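You operate a simulated robot arm through the tools that you are given. There is no shell and no other tool. Be economical: measure what you need, move in short steps, check, and stop when the job is done.

You run a simulated two-armed robot. Do the job below in one go: nothing can be reset, and whatever is moved stays where it is left.

## Task
Strip the camera on the rail: lamp off, filter out, level cube away.
Fine: lamp first; filter in the free pocket of the rack; cube in the drawer under the card reader, drawer shut. Set down upright: level cube. Where these are worked on the way, their far stop is far enough and under half their travel is too little: drawer under the card reader.

The check looks at the end state, three seconds after you hand in, the way a careful person would. Anything else that was tipped, shoved, dropped, spilled or broken makes it a failure.

## Robot
Two 7-joint arms with two-finger parallel grippers on one trunk, on a base that drives. Base frame: it is fixed to the floor where the robot stands at the start and does not move with it; the origin is under the middle of the robot, x ahead of it, y to its left, z up; the surface under the hand at the start is at about z = 0.85. Readings come in m, degrees, newtons and seconds.
The left shoulder is at the start at [0.064, 0.182, 1.137], the right one opposite. With the tool pointing down near the work surface each hand reaches from about 0.28 to 0.74 m from the robot's upright axis, wherever it stands, measured 20 degrees to its own side. Places, roughly: bench lamp knob [0.7, 0, 0.9]; brake lever [0.5, 0.3, 0.9]; drawer under the card reader [0.5, 0.6, 0.7]; filter holder [0.5, -0.1, 0.9]; focus chart (2x9x9 cm) [0.5, 0.1, 1]; focus wheel [0.4, -0.2, 0.9]; fourth pocket of the filter rack [0.7, -0.2, 0.9]; inside of the drawer under the card reader [0.6, 0.6, 0.7]; lens hood [0.5, 1.25, 0.75]; shoe on top of the camera [0.5, -0.2, 1]. Payload 3.91 kg a hand.
The tool frame of a hand sits at the grasp point between the pads (the TCP): z along the fingers, y along the line on which they close. The tips reach 0.03 m beyond it. The gripper opens to 0.11 m. The fingers are 0.02 m wide and 0.01 m thick; the gripper's body (0.048 by 0.112 m) begins 0.055 m behind the TCP.
Orientation is that of the tool frame in the base frame, as [roll, pitch, yaw] about the fixed x, y, z axes, in that order (R = Rz(yaw) Ry(pitch) Rx(roll)). With the fingers straight down and closing along the base's y, the tool's x points along the base's -x, its y along +y and its z along -z.

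## Interface
- The arms move only by the tool apply_moves. It takes "left_plan", "right_plan" or both (then of equal length, played together; a hand with none holds still); each is a list of rows, each a list of 6 numbers: the shift along the tool's x, y, z in units of 250 mm (1.0 is 250 mm), then the turn, a rotation vector about the tool's x, y, z in units of 180 degrees (1.0 is 180 degrees). In form: [[dx, dy, dz, rx, ry, rz], ...]. A call has 1 to 8 rows; each row is the pose to reach, as a shift and turn from the pose commanded when the call began, along the tool's axes at that moment. "left_fingers" and "right_fingers" are, for a hand that has rows, the opening, from 0 (shut) to 1 (fully open), set as the call begins (left out, the last holds). A call with a number of a shift or a turn outside -1 to 1 is refused whole. A row lasts 0.2 s, in which the tool goes at most 0.05 m and 8.6 degrees; a call with a longer step from one row to the next is refused whole, and so is a gripper value outside its range. A pose out of reach is approached as far as the arm can. The call stops where the force on the tool passes 40 N (or 10 N more than at its start, if that is more) or the arm is blocked; 0.2 s more then pass. Each finger travels about 0.072 m/s and halts on what it meets, pressing with about 25 N; the grip force reading is that of the motor and also rises with nothing between the fingers. The clock runs only during rows and for 0.2 s after the last one: add rows that repeat a pose to give the fingers time. The reply holds the time, the measured pose of the TCP, the force on the tool along the base axes, the opening and the grip force, in the units named above and with some noise, with the torque about the TCP (base axes, N m) and any sound that the robot's microphone picked up.
- Cameras (640 x 400 px; columns grow to the right, rows downward): "scene" is now at [0.1965, 0.0434, 1.3597]; the picture's right is [0.48, -0.88, 0.00], its down [-0.24, -0.13, -0.96] and it looks along [0.84, 0.46, -0.28] (base axes); focal length 214 px, centre (320, 200). "left" rides on the left gripper at [0.072, -0.017, -0.103] in its tool frame; the picture's right is [0.23, 0.97, 0.00], its down [-0.76, 0.18, -0.62] and it looks along [-0.61, 0.14, 0.78] (tool axes); focal length 222 px, centre (320, 200). "right" rides on the right gripper at [0.072, 0.017, -0.103] in its tool frame; the picture's right is [-0.23, 0.97, 0.00], its down [-0.76, -0.18, -0.62] and it looks along [-0.61, -0.14, 0.78] (tool axes); focal length 222 px, centre (320, 200). There is no depth. A picture from a camera that has moved, and an enlarged one, comes with that camera's place and axes in the base frame and with its lens.
- get_image(camera): a new picture of that camera. It takes no simulated time.
- lift_body(by): slides the trunk up (or, below 0, down) by that many m; the arms and the scene camera ride with it, the base frame stays. It gives what a move gives, with no picture.
- steer(legs): drives the robot by 1 to 6 legs, each [ahead, left, turn to the left] in m, m and degrees, along the robot's own axes; the way and the turn of a leg run together, so that a leg with both is an arc; at most 1.5 m and 180 degrees a leg. The arms and the cameras ride along, it lands a little off, and it stops where it bumps. It gives what a move gives.
- turn_head(pan, tilt): turns the head with the scene camera to pan (to the left, within 80 degrees either way) and tilt (down, from -29 to 69), counted from straight ahead of the robot. It gives what a move gives.
- close_up(camera, box): a new picture of the part [left, top, right, bottom] of that camera's present view, enlarged. It takes no simulated time.
- finish_job(): hands the job in; it is judged then, once.

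Go step by step. Nothing tells you exact positions but the pictures and the camera data: compare them with the known pose of the tool, close in by small moves and look again before you grip or let go. The budget is 120 turns and 108 pictures, counting those below and the enlarged ones. Unless the task says otherwise, let go and move clear before handing in, and close with one line.

The tools are called as a command line: name --argument value ..., lists and objects as JSON in quotes. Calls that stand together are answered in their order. apply_moves: Moves the arms, as the interface text tells. Its arguments: {"type":"object","properties":{"left_plan":{"type":"array"},"left_fingers":{"type":"number"},"right_plan":{"type":"array"},"right_fingers":{"type":"number"}},"required":[]} The other tools are called the same way: lift_body (by) slides the trunk up or down; steer (legs) drives the base; turn_head (pan, tilt) turns the head that bears the scene camera; get_image (camera) takes a picture; close_up (camera, box) takes an enlarged picture of a part of a camera's view; finish_job () hands the job in.

At the start:

```text
clock: 0.0
left_tcp_pos: [0.3886, 0.1923, 1.272]
left_tool_rot: [-179.9, 0.0, -179.9]
left_ft_force: [0.2, -0.2, 0.2]
left_ft_torque: [0.01, 0.03, 0.02]
left_grip_width: 0.1101
left_grip_force: 0.2
right_tcp_pos: [0.3622, -0.081, 1.2874]
right_tool_rot: [-179.3, -0.1, 178.8]
right_ft_force: [75.9, 21.4, -46.9]
right_ft_torque: [-3.28, 3.97, -3.52]
right_grip_width: 0.11
right_grip_force: 0.1
trunk travel left (down, up): [-0.4, 0.114]
robot x, y, heading: [0.0018, 0.0016, 0.0]
head pan, tilt: [40.7, 46.0]
```

scene: 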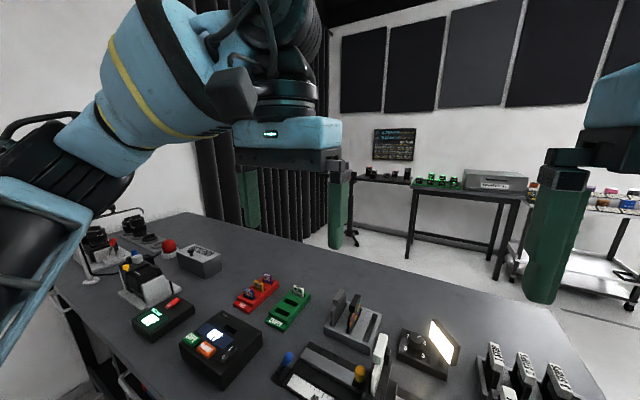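
right: 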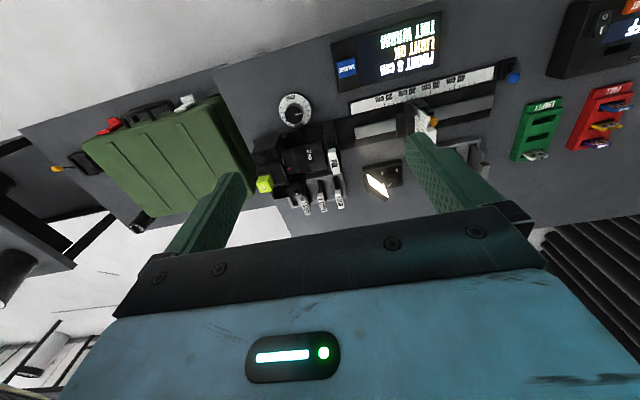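
left: 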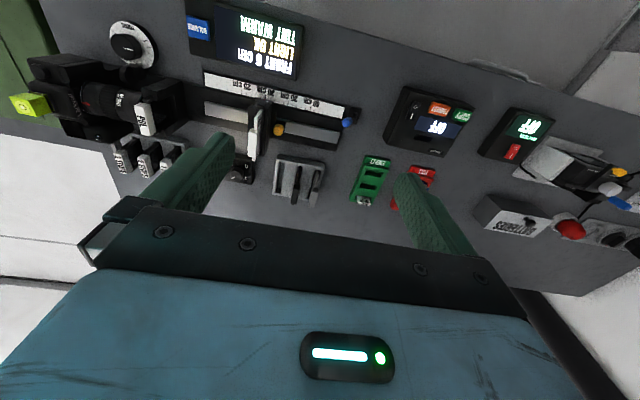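

I see a bench with camera, rail with focus chart, lamp, filter rack, and readers; the right force reading is oddly high at the start (maybe a sensor bias). I look around first.

turn_head --pan -10 --tilt 50

get_image --camera "scene"

close_up --camera "right" --box '[220, 0, 560, 212]'

close_up --camera "left" --box '[0, 0, 400, 250]'

```text
clock: 1.2
left_tcp_pos: [0.3879, 0.1918, 1.272]
left_tool_rot: [-179.9, 0.1, -179.9]
left_ft_force: [0.6, -0.8, 0.7]
left_ft_torque: [0.01, -0.02, 0.0]
left_grip_width: 0.11
left_grip_force: 0.0
right_tcp_pos: [0.3654, -0.0832, 1.2874]
right_tool_rot: [-179.5, -0.3, 178.2]
right_ft_force: [19.4, 3.9, -18.9]
right_ft_torque: [-0.73, 0.31, -0.67]
right_grip_width: 0.1099
right_grip_force: 0.0
trunk travel left (down, up): [-0.4, 0.114]
robot x, y, heading: [-0.0023, -0.0009, 0.2]
head pan, tilt: [-10.0, 50.0]
```

```text
104 pictures are left
camera scene: at [0.1998, 0.0067, 1.3231], right [0.1, -1.0, 0.0], down [-0.63, -0.06, -0.77], along [0.77, 0.07, -0.63], focal length 214 px, centre (320, 200)
```

scene: 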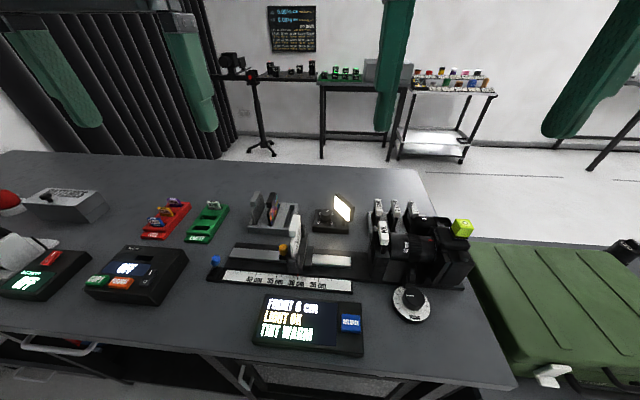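

```text
1.88 times, centred on (390, 106) of right
camera zoom: at [0.2942, -0.0627, 1.3918], right [0.26, 0.97, -0.01], down [0.76, -0.19, 0.62], along [0.6, -0.17, -0.78], focal length 418 px, centre (188, 377)
```

zoom: 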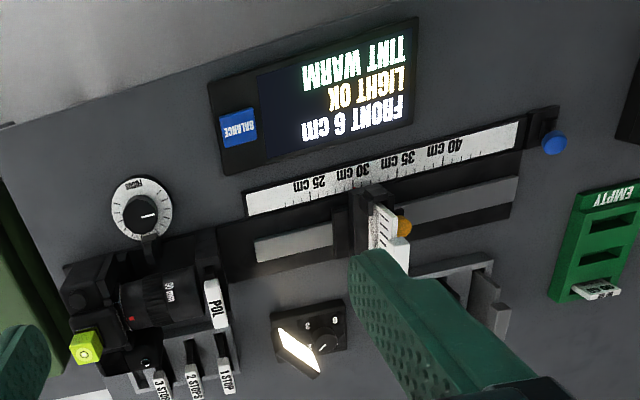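

```text
1.60 times, centred on (200, 125) of left
camera zoom: at [0.3136, 0.1761, 1.3757], right [-0.23, 0.97, 0.0], down [0.76, 0.18, 0.62], along [0.61, 0.14, -0.78], focal length 355 px, centre (512, 320)
```

zoom: 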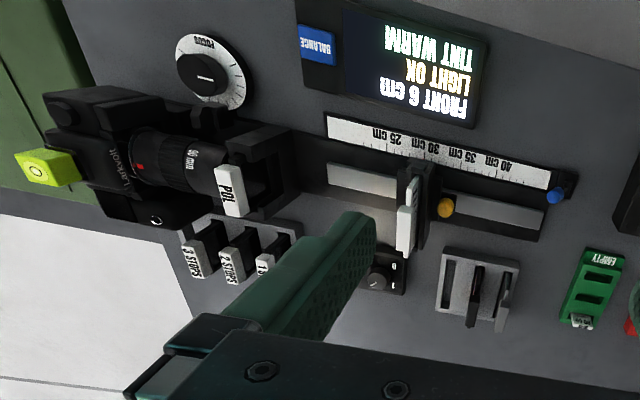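

The camera, rack, lamp with a knob, and rail are ahead. I enlarge the scene views of the lamp, rack and cube, and look to the left for the drawer.

close_up --camera "scene" --box '[290, 180, 480, 299]'

turn_head --pan 55 --tilt 55

get_image --camera "scene"

```text
3.36 times, centred on (385, 240) of scene
camera zoom: at [0.1998, 0.0067, 1.3231], right [0.1, -1.0, 0.0], down [-0.63, -0.06, -0.77], along [0.77, 0.07, -0.63], focal length 721 px, centre (102, 67)
```

zoom: 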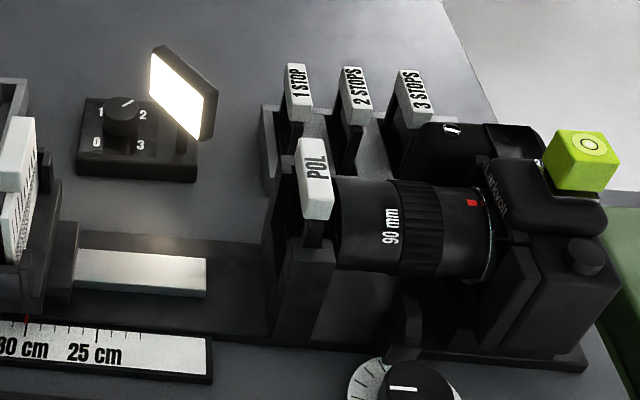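

```text
clock: 2.5
left_tcp_pos: [0.3872, 0.1918, 1.2737]
left_tool_rot: [-179.9, -0.1, -179.8]
left_ft_force: [-0.2, 0.0, 0.3]
left_ft_torque: [0.03, -0.01, 0.01]
left_grip_width: 0.11
left_grip_force: 0.1
right_tcp_pos: [0.3667, -0.0823, 1.2833]
right_tool_rot: [-179.1, -0.6, 178.1]
right_ft_force: [31.8, 14.9, -17.8]
right_ft_torque: [-2.14, 2.09, -2.19]
right_grip_width: 0.1099
right_grip_force: 0.1
trunk travel left (down, up): [-0.4, 0.114]
robot x, y, heading: [0.0016, 0.0019, -0.3]
head pan, tilt: [55.0, 55.0]
```

```text
100 pictures are left
camera scene: at [0.1987, 0.0088, 1.3216], right [0.12, -0.99, 0.0], down [-0.64, -0.08, -0.76], along [0.76, 0.09, -0.65], focal length 214 px, centre (320, 200)
```

scene: 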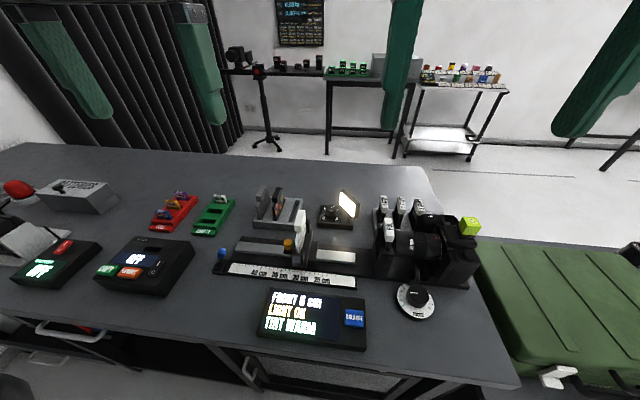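

The reported pan and the picture don't agree; I take another picture to check.

get_image --camera "scene"

```text
99 pictures are left
camera scene: at [0.1987, 0.0088, 1.3216], right [0.12, -0.99, 0.0], down [-0.64, -0.08, -0.76], along [0.76, 0.09, -0.65], focal length 214 px, centre (320, 200)
```

scene: 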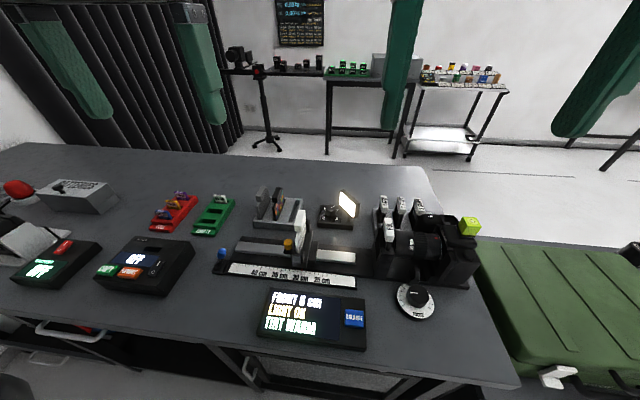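

The head seems to be jammed, and the right arm reads a push: the right arm is probably leaning on the head. I move the right hand forward and to the right.

apply_moves --right_plan '[[-0.08, -0.12, 0, 0, 0, 0], [-0.16, -0.24, 0, 0, 0, 0], [-0.24, -0.36, 0.0, 0, 0, 0], [-0.32, -0.48, 0.0, 0, 0, 0], [-0.4, -0.6, 0.0, 0, 0, 0]]'

get_image --camera "scene"

```text
clock: 2.9
left_tcp_pos: [0.388, 0.1907, 1.2721]
left_tool_rot: [-180.0, -0.1, -179.9]
left_ft_force: [0.2, 0.4, 0.9]
left_ft_torque: [0.01, 0.0, 0.0]
left_grip_width: 0.11
left_grip_force: 0.1
right_tcp_pos: [0.3818, -0.1007, 1.2789]
right_tool_rot: [-178.3, -0.2, 177.7]
right_ft_force: [42.0, 25.0, -36.3]
right_ft_torque: [-3.61, 1.94, -3.13]
right_grip_width: 0.1099
right_grip_force: 0.1
trunk travel left (down, up): [-0.4, 0.114]
robot x, y, heading: [0.0007, 0.0017, -0.2]
head pan, tilt: [55.0, 55.0]
stopped in row 1 (right hand): the force on the tool passed its limit at 70 N (the readings are from after the stop); the commanded pose is now the measured one
```

```text
98 pictures are left
camera scene: at [0.196, 0.0113, 1.3155], right [0.17, -0.99, 0.0], down [-0.69, -0.12, -0.71], along [0.7, 0.12, -0.7], focal length 214 px, centre (320, 200)
```

scene: 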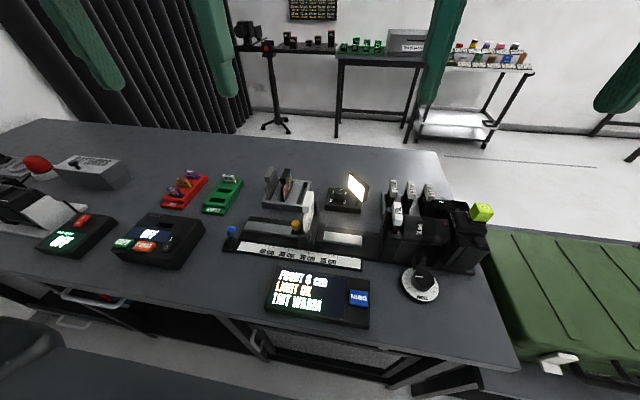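

The head and the right wrist press on each other; I back the right hand off along the push (forward and down).

apply_moves --right_plan '[[-0.06, 0.02, 0.06, 0, 0, 0], [-0.14, 0.02, 0.14, 0, 0, 0], [-0.24, 0, 0.24, 0, 0, 0], [-0.34, 0, 0.34, 0, 0, 0]]'

get_image --camera "scene"

```text
clock: 3.9
left_tcp_pos: [0.389, 0.1916, 1.2724]
left_tool_rot: [-179.9, 0.0, -179.8]
left_ft_force: [0.0, 0.6, -0.3]
left_ft_torque: [0.0, 0.0, 0.02]
left_grip_width: 0.1101
left_grip_force: 0.1
right_tcp_pos: [0.4653, -0.1053, 1.198]
right_tool_rot: [-178.6, 0.0, 178.4]
right_ft_force: [0.3, 0.3, -0.2]
right_ft_torque: [-0.04, 0.0, 0.01]
right_grip_width: 0.11
right_grip_force: 0.0
trunk travel left (down, up): [-0.4, 0.114]
robot x, y, heading: [0.0011, -0.0001, 0.1]
head pan, tilt: [55.0, 55.0]
```

```text
97 pictures are left
camera scene: at [0.1574, 0.0574, 1.3013], right [0.82, -0.57, 0.0], down [-0.47, -0.67, -0.57], along [0.33, 0.47, -0.82], focal length 214 px, centre (320, 200)
```

scene: 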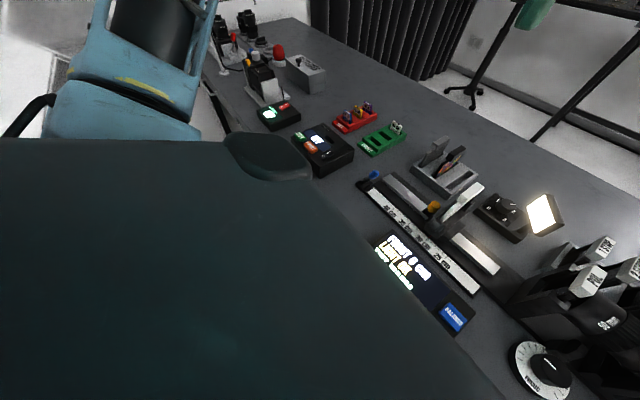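

The arm is free and the head works now. I look left for the card reader drawer, and ahead.

turn_head --pan 50 --tilt 38

get_image --camera "scene"

get_image --camera "left"

get_image --camera "right"

```text
clock: 4.7
left_tcp_pos: [0.3869, 0.1907, 1.2712]
left_tool_rot: [-179.8, 0.0, -180.0]
left_ft_force: [-0.3, -0.3, 0.4]
left_ft_torque: [0.01, -0.02, -0.02]
left_grip_width: 0.1102
left_grip_force: 0.0
right_tcp_pos: [0.4624, -0.1047, 1.2003]
right_tool_rot: [-178.6, 0.0, 178.4]
right_ft_force: [1.1, -0.4, 0.1]
right_ft_torque: [0.01, -0.01, -0.01]
right_grip_width: 0.11
right_grip_force: 0.0
trunk travel left (down, up): [-0.4, 0.114]
robot x, y, heading: [0.0021, -0.0027, -0.1]
head pan, tilt: [50.0, 38.0]
```

```text
96 pictures are left
camera scene: at [0.1701, 0.0646, 1.3251], right [0.77, -0.64, 0.0], down [-0.4, -0.47, -0.79], along [0.51, 0.6, -0.62], focal length 214 px, centre (320, 200)
```

scene: 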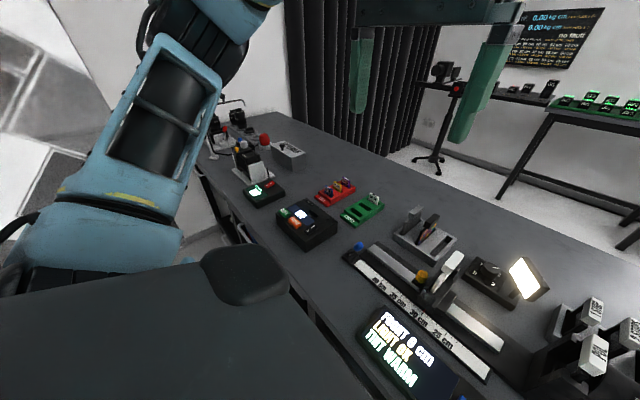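

```text
95 pictures are left
camera left: at [0.3134, 0.176, 1.3759], right [-0.23, 0.97, 0.0], down [0.76, 0.18, 0.62], along [0.61, 0.14, -0.78], focal length 222 px, centre (320, 200)
```

left: 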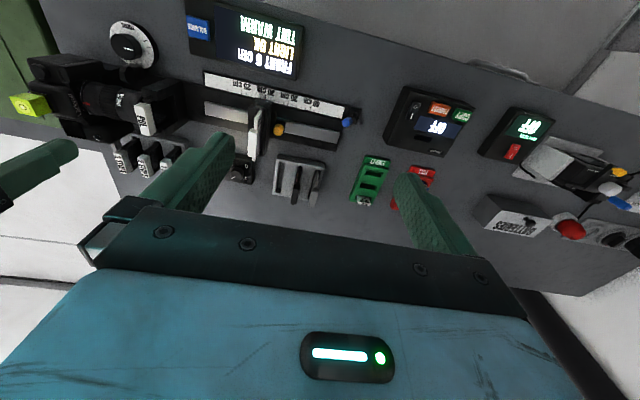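

```text
94 pictures are left
camera right: at [0.391, -0.0814, 1.3039], right [0.25, 0.97, -0.02], down [0.76, -0.18, 0.63], along [0.6, -0.18, -0.78], focal length 222 px, centre (320, 200)
```

right: 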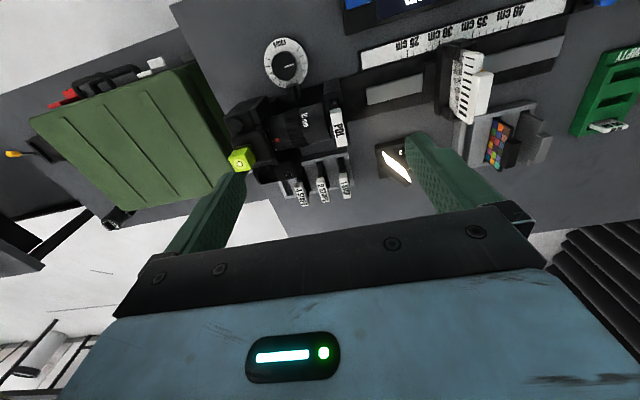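

The arm is clear. I bring the right hand forward over the lamp for a better look and shift the left hand a bit outward.

apply_moves --right_plan '[[-0.1, 0.08, 0.06, 0, 0, 0], [-0.2, 0.16, 0.12, 0, 0, 0], [-0.3, 0.24, 0.18, 0, 0, 0], [-0.38, 0.3, 0.24, 0, 0, 0]]' --left_plan '[[0, 0.15, 0, 0, 0, 0], [0, 0.3, 0, 0, 0, 0], [0, 0.45, 0, 0, 0, 0], [0, 0.6, 0, 0, 0, 0]]'

get_image --camera "right"

get_image --camera "left"

```text
clock: 5.7
left_tcp_pos: [0.3946, 0.3302, 1.2537]
left_tool_rot: [-179.9, 0.0, -180.0]
left_ft_force: [0.3, 0.2, 0.7]
left_ft_torque: [-0.03, 0.0, -0.03]
left_grip_width: 0.1099
left_grip_force: 0.1
left hand out of reach, approached as far as the arm can: row 3, 4
right_tcp_pos: [0.5611, -0.0313, 1.1384]
right_tool_rot: [-178.5, 0.0, 178.4]
right_ft_force: [-0.9, 0.3, -0.8]
right_ft_torque: [0.02, -0.02, 0.0]
right_grip_width: 0.11
right_grip_force: 0.1
trunk travel left (down, up): [-0.4, 0.114]
robot x, y, heading: [-0.0004, 0.0006, -0.3]
head pan, tilt: [50.0, 38.0]
```

```text
93 pictures are left
camera right: at [0.4881, -0.0088, 1.2418], right [0.25, 0.97, -0.03], down [0.76, -0.18, 0.63], along [0.6, -0.18, -0.78], focal length 222 px, centre (320, 200)
```

right: 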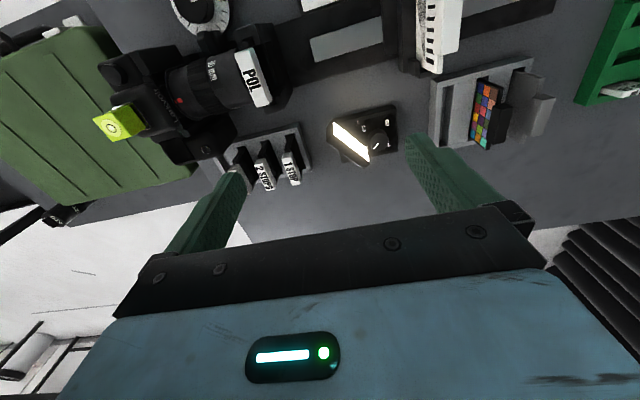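

```text
92 pictures are left
camera left: at [0.3214, 0.3157, 1.3572], right [-0.23, 0.97, 0.0], down [0.76, 0.18, 0.62], along [0.61, 0.14, -0.78], focal length 222 px, centre (320, 200)
```

left: 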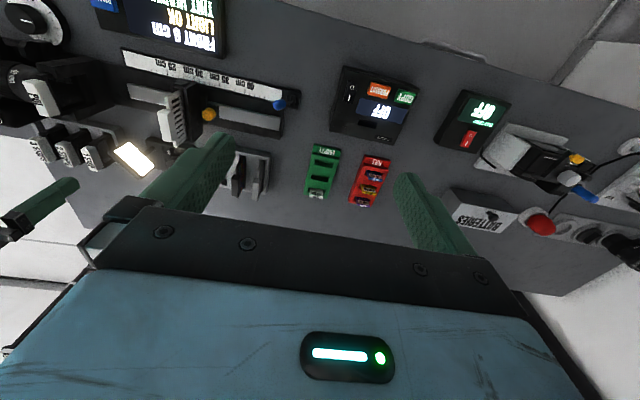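

close_up --camera "right" --box '[310, 80, 430, 180]'

close_up --camera "left" --box '[300, 30, 640, 242]'

close_up --camera "right" --box '[80, 40, 320, 190]'

```text
4.00 times, centred on (370, 130) of right
camera zoom: at [0.4881, -0.0088, 1.2418], right [0.25, 0.97, -0.03], down [0.76, -0.18, 0.63], along [0.6, -0.18, -0.78], focal length 888 px, centre (120, 480)
```

zoom: 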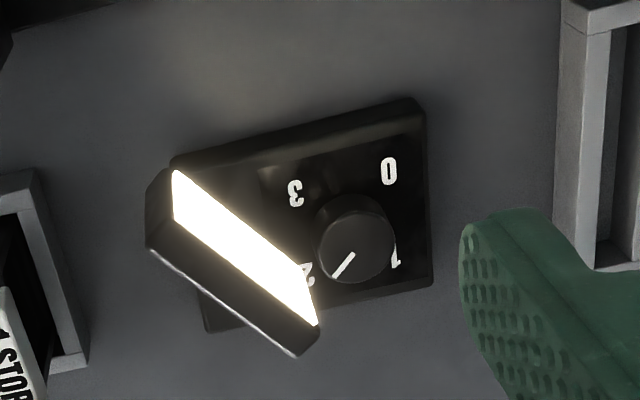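

```text
1.88 times, centred on (470, 136) of left
camera zoom: at [0.3214, 0.3157, 1.3572], right [-0.23, 0.97, 0.0], down [0.76, 0.18, 0.62], along [0.61, 0.14, -0.78], focal length 418 px, centre (38, 320)
```

zoom: 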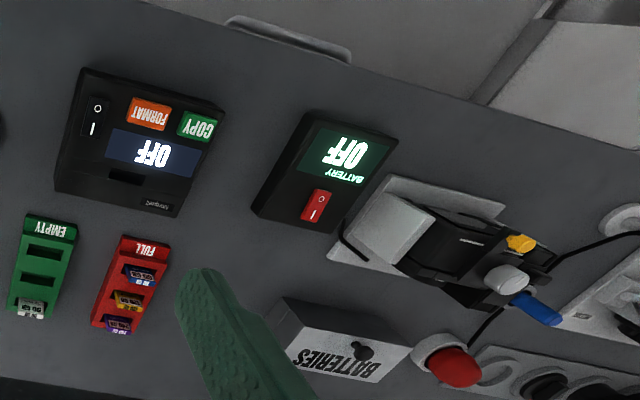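

```text
2.67 times, centred on (200, 115) of right
camera zoom: at [0.4881, -0.0088, 1.2418], right [0.25, 0.97, -0.03], down [0.76, -0.18, 0.63], along [0.6, -0.18, -0.78], focal length 592 px, centre (640, 427)
```

zoom: 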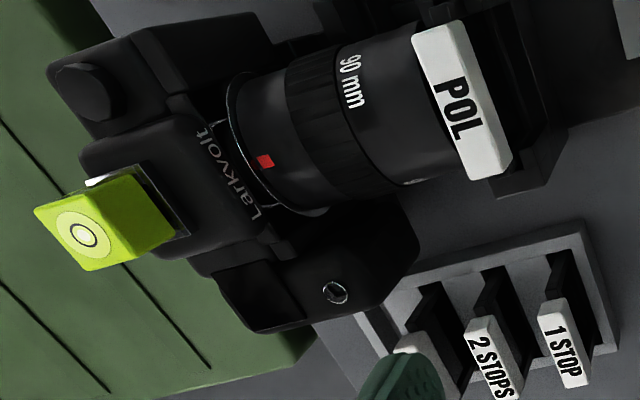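

The knob pointer stands at 2, and 0 is a half turn anticlockwise from it (2 → 1 → 0). The knob is at about [0.65, 0.033, 0.907] with the lamp panel (top about z 0.98) close on its right. I'll turn the right hand so that its camera side faces away from the panel.

apply_moves --right_plan '[[-0.03, 0.03, 0, 0, 0, 0.047], [-0.06, 0.06, 0, 0, 0, 0.094], [-0.09, 0.09, 0, 0, 0, 0.141], [-0.12, 0.12, 0, 0, 0, 0.188], [-0.15, 0.15, 0, 0, 0, 0.235], [-0.18, 0.18, 0, 0, 0, 0.282], [-0.21, 0.21, 0, 0, 0, 0.329], [-0.24, 0.24, 0, 0, 0, 0.376]]'

get_image --camera "right"

```text
clock: 7.5
left_tcp_pos: [0.3953, 0.3289, 1.2541]
left_tool_rot: [-179.8, 0.0, 179.9]
left_ft_force: [-1.1, -0.1, 0.2]
left_ft_torque: [-0.03, -0.02, 0.01]
left_grip_width: 0.1101
left_grip_force: 0.0
right_tcp_pos: [0.6473, -0.0731, 1.1499]
right_tool_rot: [179.4, -1.3, 103.5]
right_ft_force: [-0.6, 0.2, -0.4]
right_ft_torque: [0.0, -0.04, 0.0]
right_grip_width: 0.1099
right_grip_force: 0.1
right hand out of reach, approached as far as the arm can: row 8
trunk travel left (down, up): [-0.4, 0.114]
robot x, y, heading: [-0.0007, 0.0028, -0.0]
head pan, tilt: [50.0, 38.0]
stopped in row 8 (right hand): the arm was blocked; the commanded pose is now the measured one
```

```text
88 pictures are left
camera right: at [0.6467, -0.0002, 1.2563], right [1.0, 0.01, 0.01], down [0.0, -0.8, 0.6], along [0.01, -0.6, -0.8], focal length 222 px, centre (320, 200)
```

right: 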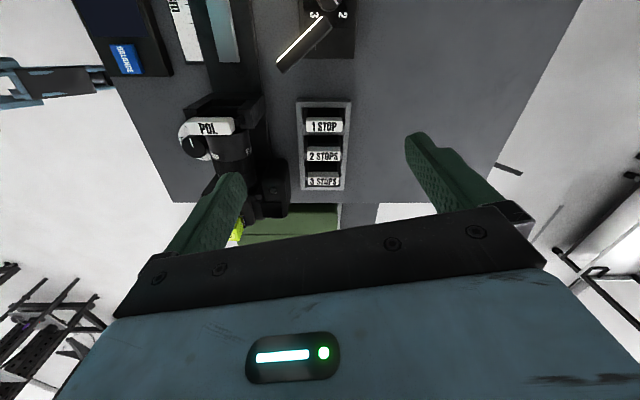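

The right wrist runs into its limit here, so I'll try the left hand for the knob. First a close-up of the rack and filter while the right camera sees them well.

close_up --camera "right" --box '[160, 70, 400, 220]'

apply_moves --right_plan '[[0, -0.18, 0, 0, 0, -0.047], [-0.08, -0.36, 0, 0, 0, -0.094], [-0.24, -0.48, 0, 0, 0, -0.141], [-0.4, -0.54, 0, 0, 0, -0.188], [-0.5, -0.68, 0, 0, 0, -0.235], [-0.55, -0.82, 0, 0, 0, -0.282], [-0.58, -0.9, 0, 0, 0, -0.329], [-0.6, -0.9, 0, 0, 0, -0.376]]'

```text
2.67 times, centred on (280, 145) of right
camera zoom: at [0.6467, -0.0002, 1.2563], right [1.0, 0.01, 0.01], down [0.0, -0.8, 0.6], along [0.01, -0.6, -0.8], focal length 592 px, centre (427, 347)
```

zoom: 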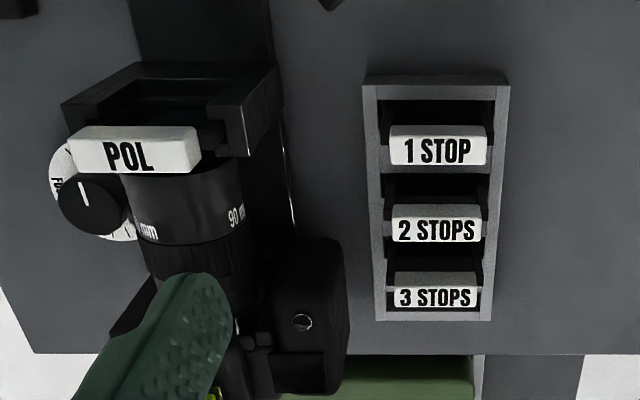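

```text
clock: 9.3
left_tcp_pos: [0.3957, 0.3284, 1.2547]
left_tool_rot: [-180.0, 0.1, 180.0]
left_ft_force: [-0.2, 0.3, 0.0]
left_ft_torque: [-0.01, 0.04, 0.0]
left_grip_width: 0.1099
left_grip_force: 0.0
right_tcp_pos: [0.4645, -0.2689, 1.1445]
right_tool_rot: [178.6, 0.1, 171.6]
right_ft_force: [0.1, -0.1, 1.2]
right_ft_torque: [-0.03, 0.0, 0.02]
right_grip_width: 0.11
right_grip_force: 0.1
right hand out of reach, approached as far as the arm can: row 1
trunk travel left (down, up): [-0.4, 0.114]
robot x, y, heading: [-0.0003, -0.0003, -0.2]
head pan, tilt: [50.0, 38.0]
```

The rack has three filters with white tabs and a gap at the top end. Now I bring the left hand over the knob while turning it.

apply_moves --left_plan '[[-0.1, -0.1, 0.03, 0, 0, 0.047], [-0.2, -0.2, 0.06, 0, 0, 0.094], [-0.3, -0.3, 0.09, 0, 0, 0.141], [-0.4, -0.4, 0.12, 0, 0, 0.188], [-0.5, -0.5, 0.15, 0, 0, 0.235], [-0.6, -0.6, 0.18, 0, 0, 0.282], [-0.7, -0.7, 0.21, 0, 0, 0.329], [-0.8, -0.8, 0.24, 0, 0, 0.376]]'

get_image --camera "left"

```text
clock: 11.1
left_tcp_pos: [0.4758, 0.0894, 1.1632]
left_tool_rot: [179.8, 0.3, 112.9]
left_ft_force: [-0.2, -0.4, 0.1]
left_ft_torque: [0.02, 0.0, 0.03]
left_grip_width: 0.1099
left_grip_force: 0.0
left hand out of reach, approached as far as the arm can: row 6, 7, 8
right_tcp_pos: [0.464, -0.2706, 1.144]
right_tool_rot: [178.6, 0.1, 171.4]
right_ft_force: [0.3, 0.4, 0.0]
right_ft_torque: [0.03, 0.02, 0.01]
right_grip_width: 0.1099
right_grip_force: 0.1
trunk travel left (down, up): [-0.4, 0.114]
robot x, y, heading: [0.0029, -0.0022, 0.0]
head pan, tilt: [50.0, 38.0]
```

```text
86 pictures are left
camera left: at [0.4302, 0.1506, 1.2661], right [0.81, 0.59, 0.0], down [0.46, -0.63, 0.63], along [0.37, -0.51, -0.78], focal length 222 px, centre (320, 200)
```

left: 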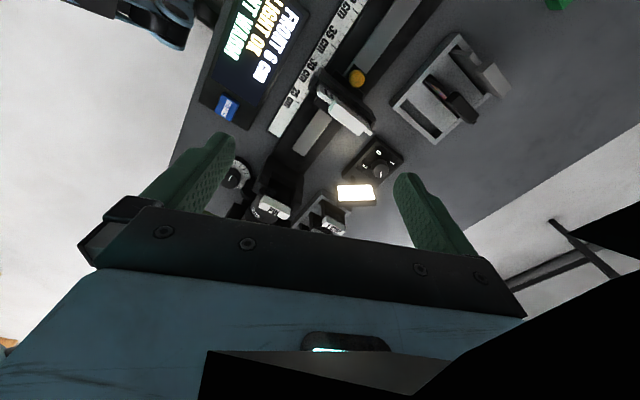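

The left hand can turn this far; the reach is short at this height. I advance and lower it together, clear of the chart.

apply_moves --left_plan '[[-0.06, 0.08, 0.05, 0, 0, 0], [-0.12, 0.16, 0.1, 0, 0, 0], [-0.18, 0.24, 0.15, 0, 0, 0], [-0.24, 0.32, 0.2, 0, 0, 0], [-0.3, 0.4, 0.25, 0, 0, 0], [-0.3, 0.4, 0.25, 0, 0, 0.03]]' --left_fingers 0.5

get_image --camera "left"

```text
clock: 12.5
left_tcp_pos: [0.4906, 0.0554, 1.1151]
left_tool_rot: [180.0, 0.2, 112.5]
left_ft_force: [0.1, 0.7, -0.5]
left_ft_torque: [-0.02, -0.01, -0.02]
left_grip_width: 0.0552
left_grip_force: 0.0
left hand out of reach, approached as far as the arm can: row 1, 2, 3, 4, 5, 6
right_tcp_pos: [0.4643, -0.2691, 1.1441]
right_tool_rot: [178.5, 0.2, 171.5]
right_ft_force: [-0.5, -0.7, 0.3]
right_ft_torque: [0.01, -0.01, 0.0]
right_grip_width: 0.11
right_grip_force: 0.1
trunk travel left (down, up): [-0.4, 0.114]
robot x, y, heading: [-0.0002, 0.0009, -0.2]
head pan, tilt: [50.0, 38.0]
```

```text
85 pictures are left
camera left: at [0.4455, 0.1181, 1.2183], right [0.81, 0.58, 0.0], down [0.45, -0.63, 0.63], along [0.37, -0.51, -0.78], focal length 222 px, centre (320, 200)
```

left: 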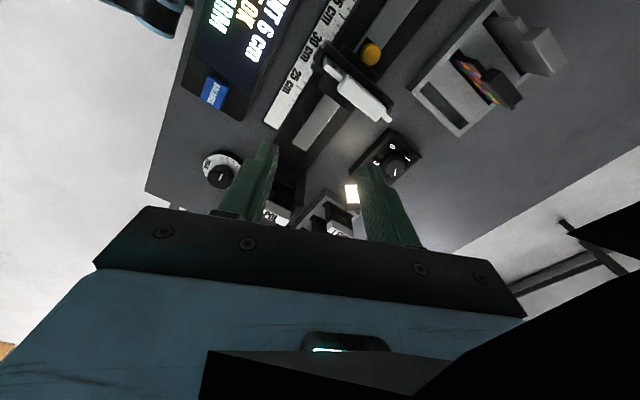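

The left hand can't reach the knob in that orientation. I retract it and instead test the right hand turned the other way (closing line −50°…+35°), with a slight lean away from the panel.

apply_moves --left_plan '[[0.05, 0, -0.1, 0, 0, -0.047], [0.15, 0, -0.2, 0, 0, -0.094], [0.28, 0, -0.3, 0, 0, -0.141], [0.42, 0, -0.4, 0, 0, -0.188], [0.56, 0, -0.45, 0, 0, -0.235], [0.7, 0, -0.5, 0, 0, -0.282], [0.82, 0, -0.5, 0, 0, -0.329], [0.92, 0, -0.5, 0, 0, -0.376]]' --right_plan '[[0, 0, 0, 0, 0, -0.04], [0, 0, 0, 0, 0, -0.08], [0, 0, 0, 0, 0, -0.12], [0, 0, 0, 0, 0, -0.16], [0, 0, 0, 0, 0, -0.2], [0, 0, 0, 0, 0, -0.242], [0, 0, 0, 0, 0, -0.242], [0, 0, 0, 0, 0, -0.242]]' --right_fingers 0.5

```text
clock: 14.3
left_tcp_pos: [0.4032, 0.2752, 1.2394]
left_tool_rot: [-179.8, 0.0, -179.7]
left_ft_force: [0.0, 0.1, 0.8]
left_ft_torque: [-0.06, -0.02, -0.03]
left_grip_width: 0.0552
left_grip_force: 0.0
right_tcp_pos: [0.4643, -0.2682, 1.146]
right_tool_rot: [179.2, 1.0, -145.0]
right_ft_force: [-0.3, 0.3, -0.8]
right_ft_torque: [-0.02, -0.01, -0.01]
right_grip_width: 0.055
right_grip_force: 0.1
trunk travel left (down, up): [-0.4, 0.114]
robot x, y, heading: [0.0011, -0.0011, -0.2]
head pan, tilt: [50.0, 38.0]
```

Moving the right hand over toward the lamp, keeping height over the cube.

apply_moves --right_plan '[[-0.12, 0.055, 0, 0, 0, 0], [-0.24, 0.11, 0, 0, 0, 0], [-0.36, 0.165, 0, 0, 0, 0], [-0.48, 0.22, 0, 0, 0, 0], [-0.6, 0.27, 0, 0, 0, 0], [-0.72, 0.32, 0.1, 0, 0, 0], [-0.85, 0.38, 0.2, 0, 0, 0]]'

get_image --camera "right"

```text
clock: 15.9
left_tcp_pos: [0.4039, 0.2749, 1.24]
left_tool_rot: [-179.8, 0.0, -179.9]
left_ft_force: [0.3, 0.3, 0.0]
left_ft_torque: [-0.01, 0.0, 0.02]
left_grip_width: 0.055
left_grip_force: 0.1
right_tcp_pos: [0.586, -0.0688, 1.1008]
right_tool_rot: [179.1, 1.0, -145.0]
right_ft_force: [-0.3, 0.3, -1.0]
right_ft_torque: [0.01, -0.01, -0.03]
right_grip_width: 0.055
right_grip_force: 0.1
trunk travel left (down, up): [-0.4, 0.114]
robot x, y, heading: [0.0011, 0.0053, -0.1]
head pan, tilt: [50.0, 38.0]
```

```text
84 pictures are left
camera right: at [0.5167, -0.0978, 1.2031], right [-0.37, 0.93, 0.02], down [0.72, 0.28, 0.63], along [0.58, 0.25, -0.77], focal length 222 px, centre (320, 200)
```

right: 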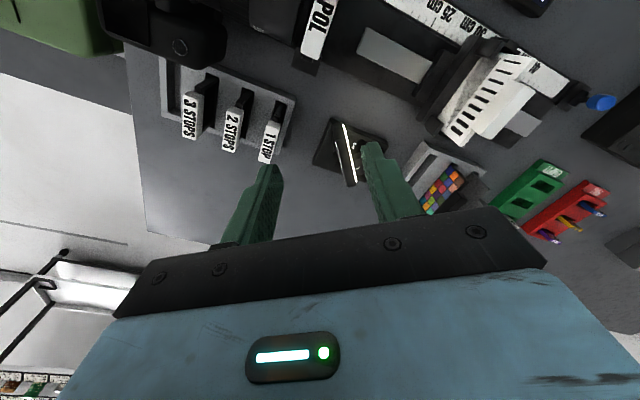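

Next: hover over the knob with a 12° lean, and point the head camera at it.

apply_moves --right_plan '[[-0.11, 0.045, 0.05, 0, 0.017, 0], [-0.22, 0.09, 0.1, 0, 0.034, 0], [-0.33, 0.14, 0.15, 0, 0.05, 0], [-0.447, 0.185, 0.2, 0, 0.067, 0]]'

turn_head --pan 5 --tilt 38

get_image --camera "scene"

get_image --camera "right"

```text
clock: 16.9
left_tcp_pos: [0.405, 0.2716, 1.2399]
left_tool_rot: [-179.9, 0.1, -179.8]
left_ft_force: [-1.0, -1.1, 0.9]
left_ft_torque: [0.0, 0.01, 0.02]
left_grip_width: 0.0551
left_grip_force: 0.1
right_tcp_pos: [0.5958, -0.0001, 1.0511]
right_tool_rot: [178.9, -9.7, -144.8]
right_ft_force: [0.1, 0.2, 0.6]
right_ft_torque: [0.05, 0.04, -0.04]
right_grip_width: 0.0549
right_grip_force: 0.1
right hand out of reach, approached as far as the arm can: row 2, 3, 4
trunk travel left (down, up): [-0.4, 0.114]
robot x, y, heading: [-0.0011, -0.0016, -0.1]
head pan, tilt: [50.0, 38.0]
```

```text
clock: 18.1
left_tcp_pos: [0.405, 0.2732, 1.2393]
left_tool_rot: [-179.8, 0.1, -179.8]
left_ft_force: [0.8, 0.5, 0.4]
left_ft_torque: [-0.01, 0.02, 0.04]
left_grip_width: 0.0552
left_grip_force: 0.1
right_tcp_pos: [0.5966, -0.0002, 1.0521]
right_tool_rot: [179.1, -9.8, -144.8]
right_ft_force: [-0.4, 0.1, 1.6]
right_ft_torque: [-0.03, -0.01, 0.0]
right_grip_width: 0.0552
right_grip_force: 0.2
trunk travel left (down, up): [-0.4, 0.114]
robot x, y, heading: [-0.0034, -0.0012, -0.1]
head pan, tilt: [5.0, 38.0]
```

```text
83 pictures are left
camera scene: at [0.2008, 0.0055, 1.3251], right [0.09, -1.0, 0.0], down [-0.61, -0.05, -0.79], along [0.79, 0.07, -0.62], focal length 214 px, centre (320, 200)
```

scene: 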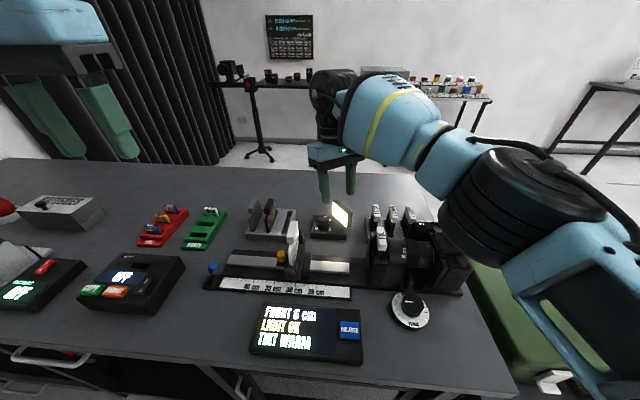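

```text
82 pictures are left
camera right: at [0.5434, -0.0168, 1.1672], right [-0.38, 0.93, -0.02], down [0.81, 0.34, 0.48], along [0.45, 0.16, -0.88], focal length 222 px, centre (320, 200)
```

right: 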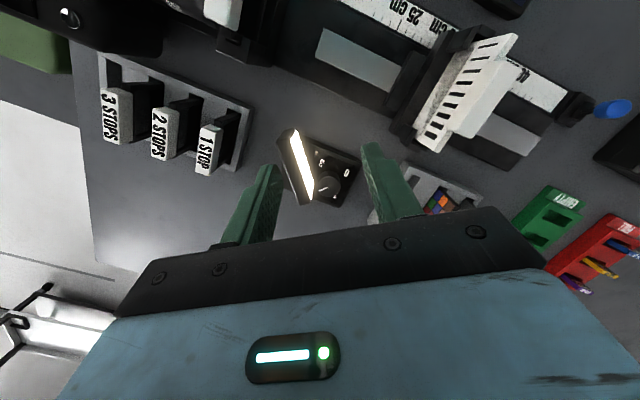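

The knob is barely beyond the right arm's comfortable reach here; I'll raise the hand and drive the robot 0.2 m to the left.

apply_moves --right_plan '[[0, 0, -0.15, 0, 0, 0], [0.05, 0, -0.3, 0, -0.02, 0], [0.1, 0, -0.4, 0, -0.04, 0], [0.2, 0, -0.5, 0, -0.06, 0]]'

steer --legs '[[0, 0.2, 0]]'

get_image --camera "scene"

```text
clock: 19.1
left_tcp_pos: [0.4036, 0.2709, 1.2397]
left_tool_rot: [-179.9, 0.2, -179.8]
left_ft_force: [0.4, 0.4, 0.7]
left_ft_torque: [0.03, -0.03, 0.01]
left_grip_width: 0.0547
left_grip_force: 0.1
right_tcp_pos: [0.5758, -0.0134, 1.1846]
right_tool_rot: [179.2, -0.1, -145.0]
right_ft_force: [-0.2, -0.2, -0.8]
right_ft_torque: [0.01, 0.0, 0.0]
right_grip_width: 0.055
right_grip_force: 0.2
right hand out of reach, approached as far as the arm can: row 1, 2
trunk travel left (down, up): [-0.4, 0.114]
robot x, y, heading: [-0.0002, 0.0011, 0.0]
head pan, tilt: [5.0, 38.0]
```

```text
clock: 21.4
left_tcp_pos: [0.4035, 0.4738, 1.2395]
left_tool_rot: [-180.0, 0.1, -179.7]
left_ft_force: [0.0, 0.0, -0.6]
left_ft_torque: [0.0, -0.01, 0.05]
left_grip_width: 0.0551
left_grip_force: 0.1
right_tcp_pos: [0.5767, 0.1866, 1.1833]
right_tool_rot: [179.0, -0.1, -144.9]
right_ft_force: [0.2, -0.1, 0.3]
right_ft_torque: [-0.01, 0.02, 0.02]
right_grip_width: 0.0552
right_grip_force: 0.0
trunk travel left (down, up): [-0.4, 0.114]
robot x, y, heading: [-0.002, 0.1981, -0.4]
head pan, tilt: [5.0, 38.0]
```

```text
81 pictures are left
camera scene: at [0.2012, 0.205, 1.3251], right [0.09, -1.0, 0.0], down [-0.61, -0.05, -0.79], along [0.79, 0.07, -0.62], focal length 214 px, centre (320, 200)
```

scene: 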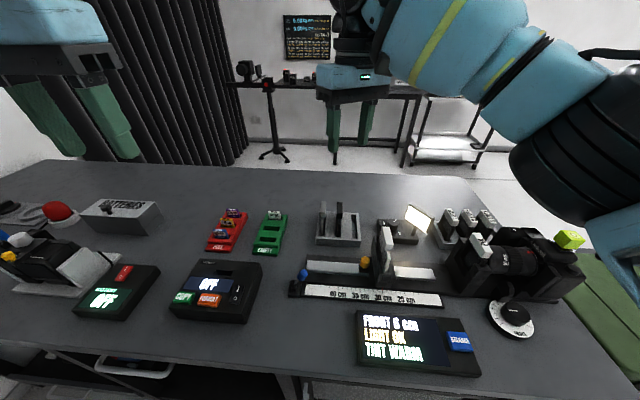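

Now the knob should be in reach of the right hand. I move over it with the lean.

apply_moves --right_plan '[[0.02, -0.13, 0.05, 0, 0.01, 0], [0.04, -0.26, 0.12, 0, 0.02, 0], [0.06, -0.4, 0.2, 0, 0.035, 0], [0.08, -0.54, 0.3, 0, 0.05, 0], [0.11, -0.674, 0.4, 0, 0.067, 0], [0.11, -0.674, 0.48, 0, 0.067, 0]]'

get_image --camera "right"

close_up --camera "scene" --box '[340, 150, 500, 250]'

```text
clock: 22.8
left_tcp_pos: [0.4042, 0.4737, 1.2397]
left_tool_rot: [-179.9, 0.0, -179.8]
left_ft_force: [0.5, 0.3, -0.5]
left_ft_torque: [0.0, -0.02, -0.04]
left_grip_width: 0.0551
left_grip_force: 0.1
right_tcp_pos: [0.5961, 0.0416, 1.0728]
right_tool_rot: [179.1, -12.3, -144.9]
right_ft_force: [0.0, 0.2, 0.3]
right_ft_torque: [-0.01, 0.02, 0.01]
right_grip_width: 0.0553
right_grip_force: 0.1
right hand out of reach, approached as far as the arm can: row 3, 4, 5, 6
trunk travel left (down, up): [-0.4, 0.114]
robot x, y, heading: [0.0, 0.1986, -0.1]
head pan, tilt: [5.0, 38.0]
```

```text
80 pictures are left
camera right: at [0.5478, 0.0267, 1.1898], right [-0.38, 0.93, -0.03], down [0.82, 0.35, 0.44], along [0.42, 0.14, -0.9], focal length 222 px, centre (320, 200)
```

right: 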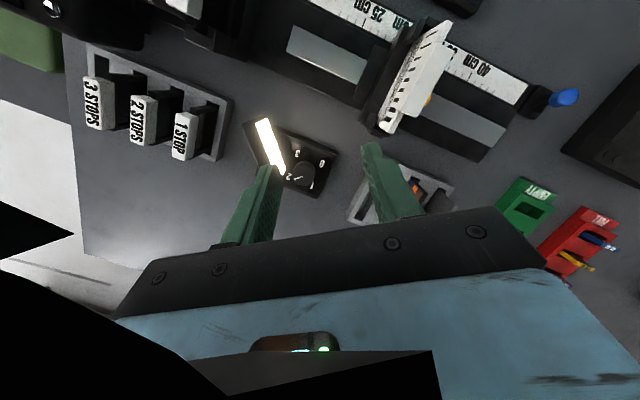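

```text
4.00 times, centred on (420, 200) of scene
camera zoom: at [0.2011, 0.2053, 1.3252], right [0.09, -1.0, 0.0], down [-0.61, -0.05, -0.79], along [0.79, 0.07, -0.62], focal length 858 px, centre (-80, 200)
```

zoom: 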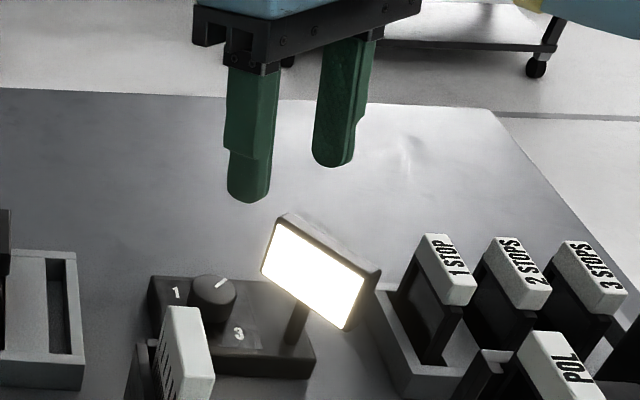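

I'm short of about 5 cm of reach. I check with the head how much room there is between the base and the table before driving forward.

turn_head --pan 20 --tilt 69

get_image --camera "scene"

```text
clock: 23.8
left_tcp_pos: [0.4033, 0.4727, 1.2396]
left_tool_rot: [-179.9, 0.1, -179.8]
left_ft_force: [0.1, -0.3, 0.6]
left_ft_torque: [0.0, -0.03, 0.02]
left_grip_width: 0.0552
left_grip_force: 0.1
right_tcp_pos: [0.5974, 0.0405, 1.0721]
right_tool_rot: [179.1, -12.1, -145.0]
right_ft_force: [0.0, -0.2, -1.4]
right_ft_torque: [-0.05, -0.01, -0.02]
right_grip_width: 0.0551
right_grip_force: 0.1
trunk travel left (down, up): [-0.4, 0.114]
robot x, y, heading: [0.0039, 0.1984, -0.4]
head pan, tilt: [20.0, 68.8]
```

```text
78 pictures are left
camera scene: at [0.1678, 0.2166, 1.2861], right [0.34, -0.94, 0.0], down [-0.88, -0.32, -0.36], along [0.34, 0.12, -0.93], focal length 214 px, centre (320, 200)
```

scene: 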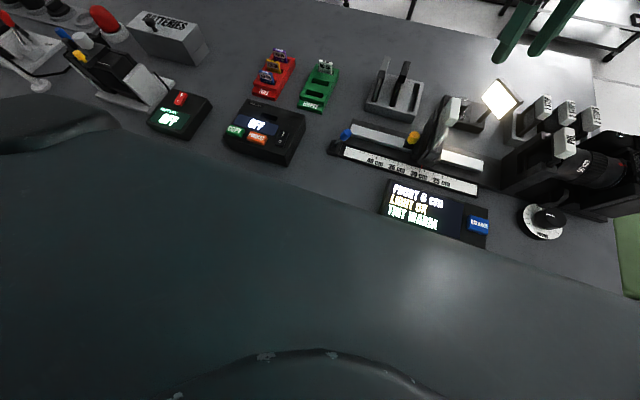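

Raising the trunk should restore the reach at this height, since the wrist is above the shoulder. I raise it while lowering the hand relative to it.

lift_body --by 0.1

turn_head --pan -15 --tilt 45

```text
clock: 25.1
left_tcp_pos: [0.4056, 0.4727, 1.3375]
left_tool_rot: [-179.9, -0.1, -179.7]
left_ft_force: [0.8, 0.5, -0.6]
left_ft_torque: [0.02, 0.04, -0.01]
left_grip_width: 0.055
left_grip_force: 0.0
right_tcp_pos: [0.5489, 0.0443, 1.3217]
right_tool_rot: [-172.4, 0.0, -145.9]
right_ft_force: [-0.2, -0.2, -0.6]
right_ft_torque: [0.0, -0.03, -0.02]
right_grip_width: 0.0551
right_grip_force: 0.0
trunk travel left (down, up): [-0.5, 0.014]
robot x, y, heading: [0.0008, 0.2009, -0.2]
head pan, tilt: [20.0, 68.8]
```

```text
clock: 26.1
left_tcp_pos: [0.4046, 0.473, 1.3398]
left_tool_rot: [-179.9, 0.1, -179.8]
left_ft_force: [0.9, -0.3, -0.3]
left_ft_torque: [0.04, -0.02, -0.04]
left_grip_width: 0.0553
left_grip_force: 0.0
right_tcp_pos: [0.5485, 0.043, 1.324]
right_tool_rot: [-172.2, 0.3, -145.8]
right_ft_force: [-0.1, -0.2, -0.9]
right_ft_torque: [-0.02, 0.0, 0.04]
right_grip_width: 0.0548
right_grip_force: 0.2
trunk travel left (down, up): [-0.5, 0.014]
robot x, y, heading: [0.0025, 0.1976, -0.1]
head pan, tilt: [-15.0, 45.0]
```

The arm lifted more than the trunk did, so I straighten the tool and bring it back down over the lamp in small steps.

apply_moves --right_plan '[[-0.02, 0, 0.12, -0.01, 0, 0], [-0.04, 0, 0.24, -0.02, 0, 0], [-0.06, 0.005, 0.36, -0.03, 0, 0], [-0.08, 0.01, 0.48, -0.043, 0, 0], [-0.1, 0.01, 0.6, -0.043, 0, 0], [-0.12, 0.015, 0.72, -0.043, 0, 0], [-0.14, 0.02, 0.84, -0.043, 0, 0], [-0.165, 0.02, 0.97, -0.043, 0, 0]]'

```text
clock: 27.9
left_tcp_pos: [0.4041, 0.4729, 1.34]
left_tool_rot: [-179.8, 0.1, -179.8]
left_ft_force: [0.2, -0.9, -0.6]
left_ft_torque: [0.0, 0.01, -0.02]
left_grip_width: 0.0551
left_grip_force: 0.0
right_tcp_pos: [0.5866, 0.0455, 1.1338]
right_tool_rot: [-180.0, 0.3, -145.9]
right_ft_force: [0.8, 0.4, 0.2]
right_ft_torque: [0.02, 0.02, 0.05]
right_grip_width: 0.0551
right_grip_force: 0.1
right hand out of reach, approached as far as the arm can: row 7, 8
trunk travel left (down, up): [-0.5, 0.014]
robot x, y, heading: [0.0031, 0.1982, -0.2]
head pan, tilt: [-15.0, 45.0]
```

Reach limits look orientation-dependent. I turn the right hand back to the plain orientation, raise it, and set the trunk back down.

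apply_moves --right_plan '[[0, 0, -0.1, 0, 0, 0.047], [0, 0, -0.2, 0, 0, 0.094], [0, 0, -0.2, 0, 0, 0.141], [0, 0, -0.2, 0, 0, 0.185]]'

lift_body --by -0.1

```text
clock: 28.9
left_tcp_pos: [0.404, 0.4731, 1.3397]
left_tool_rot: [-179.8, 0.1, -179.8]
left_ft_force: [-0.3, 0.2, 0.0]
left_ft_torque: [0.03, -0.02, 0.0]
left_grip_width: 0.0552
left_grip_force: 0.0
right_tcp_pos: [0.5859, 0.0441, 1.1856]
right_tool_rot: [179.9, 0.3, -179.3]
right_ft_force: [-0.2, -0.4, 0.1]
right_ft_torque: [0.01, -0.01, 0.02]
right_grip_width: 0.0547
right_grip_force: 0.1
trunk travel left (down, up): [-0.5, 0.014]
robot x, y, heading: [-0.0012, 0.1978, -0.2]
head pan, tilt: [-15.0, 45.0]
```

```text
clock: 30.3
left_tcp_pos: [0.4033, 0.474, 1.2409]
left_tool_rot: [-179.8, 0.1, -179.8]
left_ft_force: [-0.9, 0.4, -0.1]
left_ft_torque: [0.01, 0.02, 0.03]
left_grip_width: 0.0554
left_grip_force: 0.3
right_tcp_pos: [0.5857, 0.0436, 1.0872]
right_tool_rot: [179.8, 0.4, -179.2]
right_ft_force: [-0.1, 0.3, 0.9]
right_ft_torque: [0.0, 0.0, -0.03]
right_grip_width: 0.0552
right_grip_force: 0.1
trunk travel left (down, up): [-0.4, 0.114]
robot x, y, heading: [0.0016, 0.2021, -0.2]
head pan, tilt: [-15.0, 45.0]
```

Now forward over the knob in the plain orientation, then try turning clockwise (camera toward the left).

apply_moves --right_plan '[[-0.1, -0.02, 0.1, 0, 0, 0], [-0.2, -0.03, 0.18, 0, 0, 0], [-0.26, -0.04, 0.22, 0, 0, 0.0], [-0.26, -0.04, 0.22, 0, 0, 0.047], [-0.26, -0.04, 0.22, 0, 0, 0.094], [-0.26, -0.04, 0.22, 0, 0, 0.141], [-0.26, -0.04, 0.22, 0, 0, 0.188], [-0.26, -0.04, 0.22, 0, 0, 0.235]]'

get_image --camera "right"

get_image --camera "scene"

```text
clock: 32.1
left_tcp_pos: [0.4045, 0.4712, 1.2397]
left_tool_rot: [-179.8, 0.2, -179.8]
left_ft_force: [0.4, -1.1, 0.0]
left_ft_torque: [0.0, 0.0, -0.02]
left_grip_width: 0.0547
left_grip_force: 0.1
right_tcp_pos: [0.6514, 0.0369, 1.0303]
right_tool_rot: [179.7, 0.0, 138.4]
right_ft_force: [0.1, 0.6, 0.2]
right_ft_torque: [0.01, 0.03, 0.0]
right_grip_width: 0.0551
right_grip_force: 0.1
trunk travel left (down, up): [-0.4, 0.114]
robot x, y, heading: [-0.0008, 0.198, -0.3]
head pan, tilt: [-15.0, 45.0]
```

```text
77 pictures are left
camera right: at [0.6085, 0.0975, 1.135], right [0.82, 0.58, 0.01], down [0.45, -0.64, 0.62], along [0.36, -0.51, -0.78], focal length 222 px, centre (320, 200)
```

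right: 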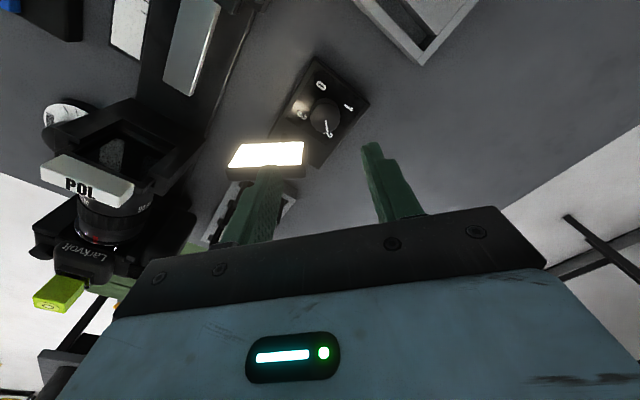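

```text
76 pictures are left
camera scene: at [0.1937, 0.1763, 1.3149], right [-0.26, -0.97, 0.0], down [-0.68, 0.18, -0.71], along [0.68, -0.18, -0.71], focal length 214 px, centre (320, 200)
```

scene: 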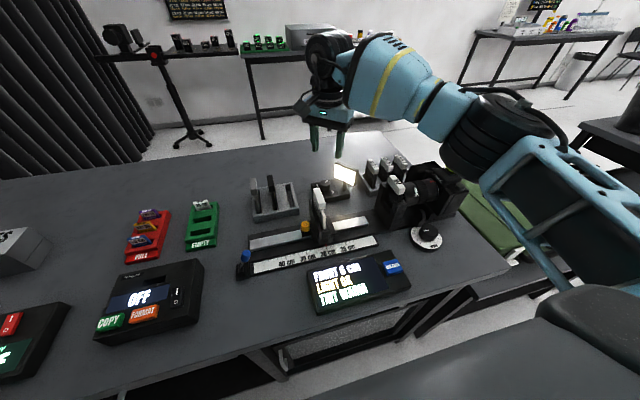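

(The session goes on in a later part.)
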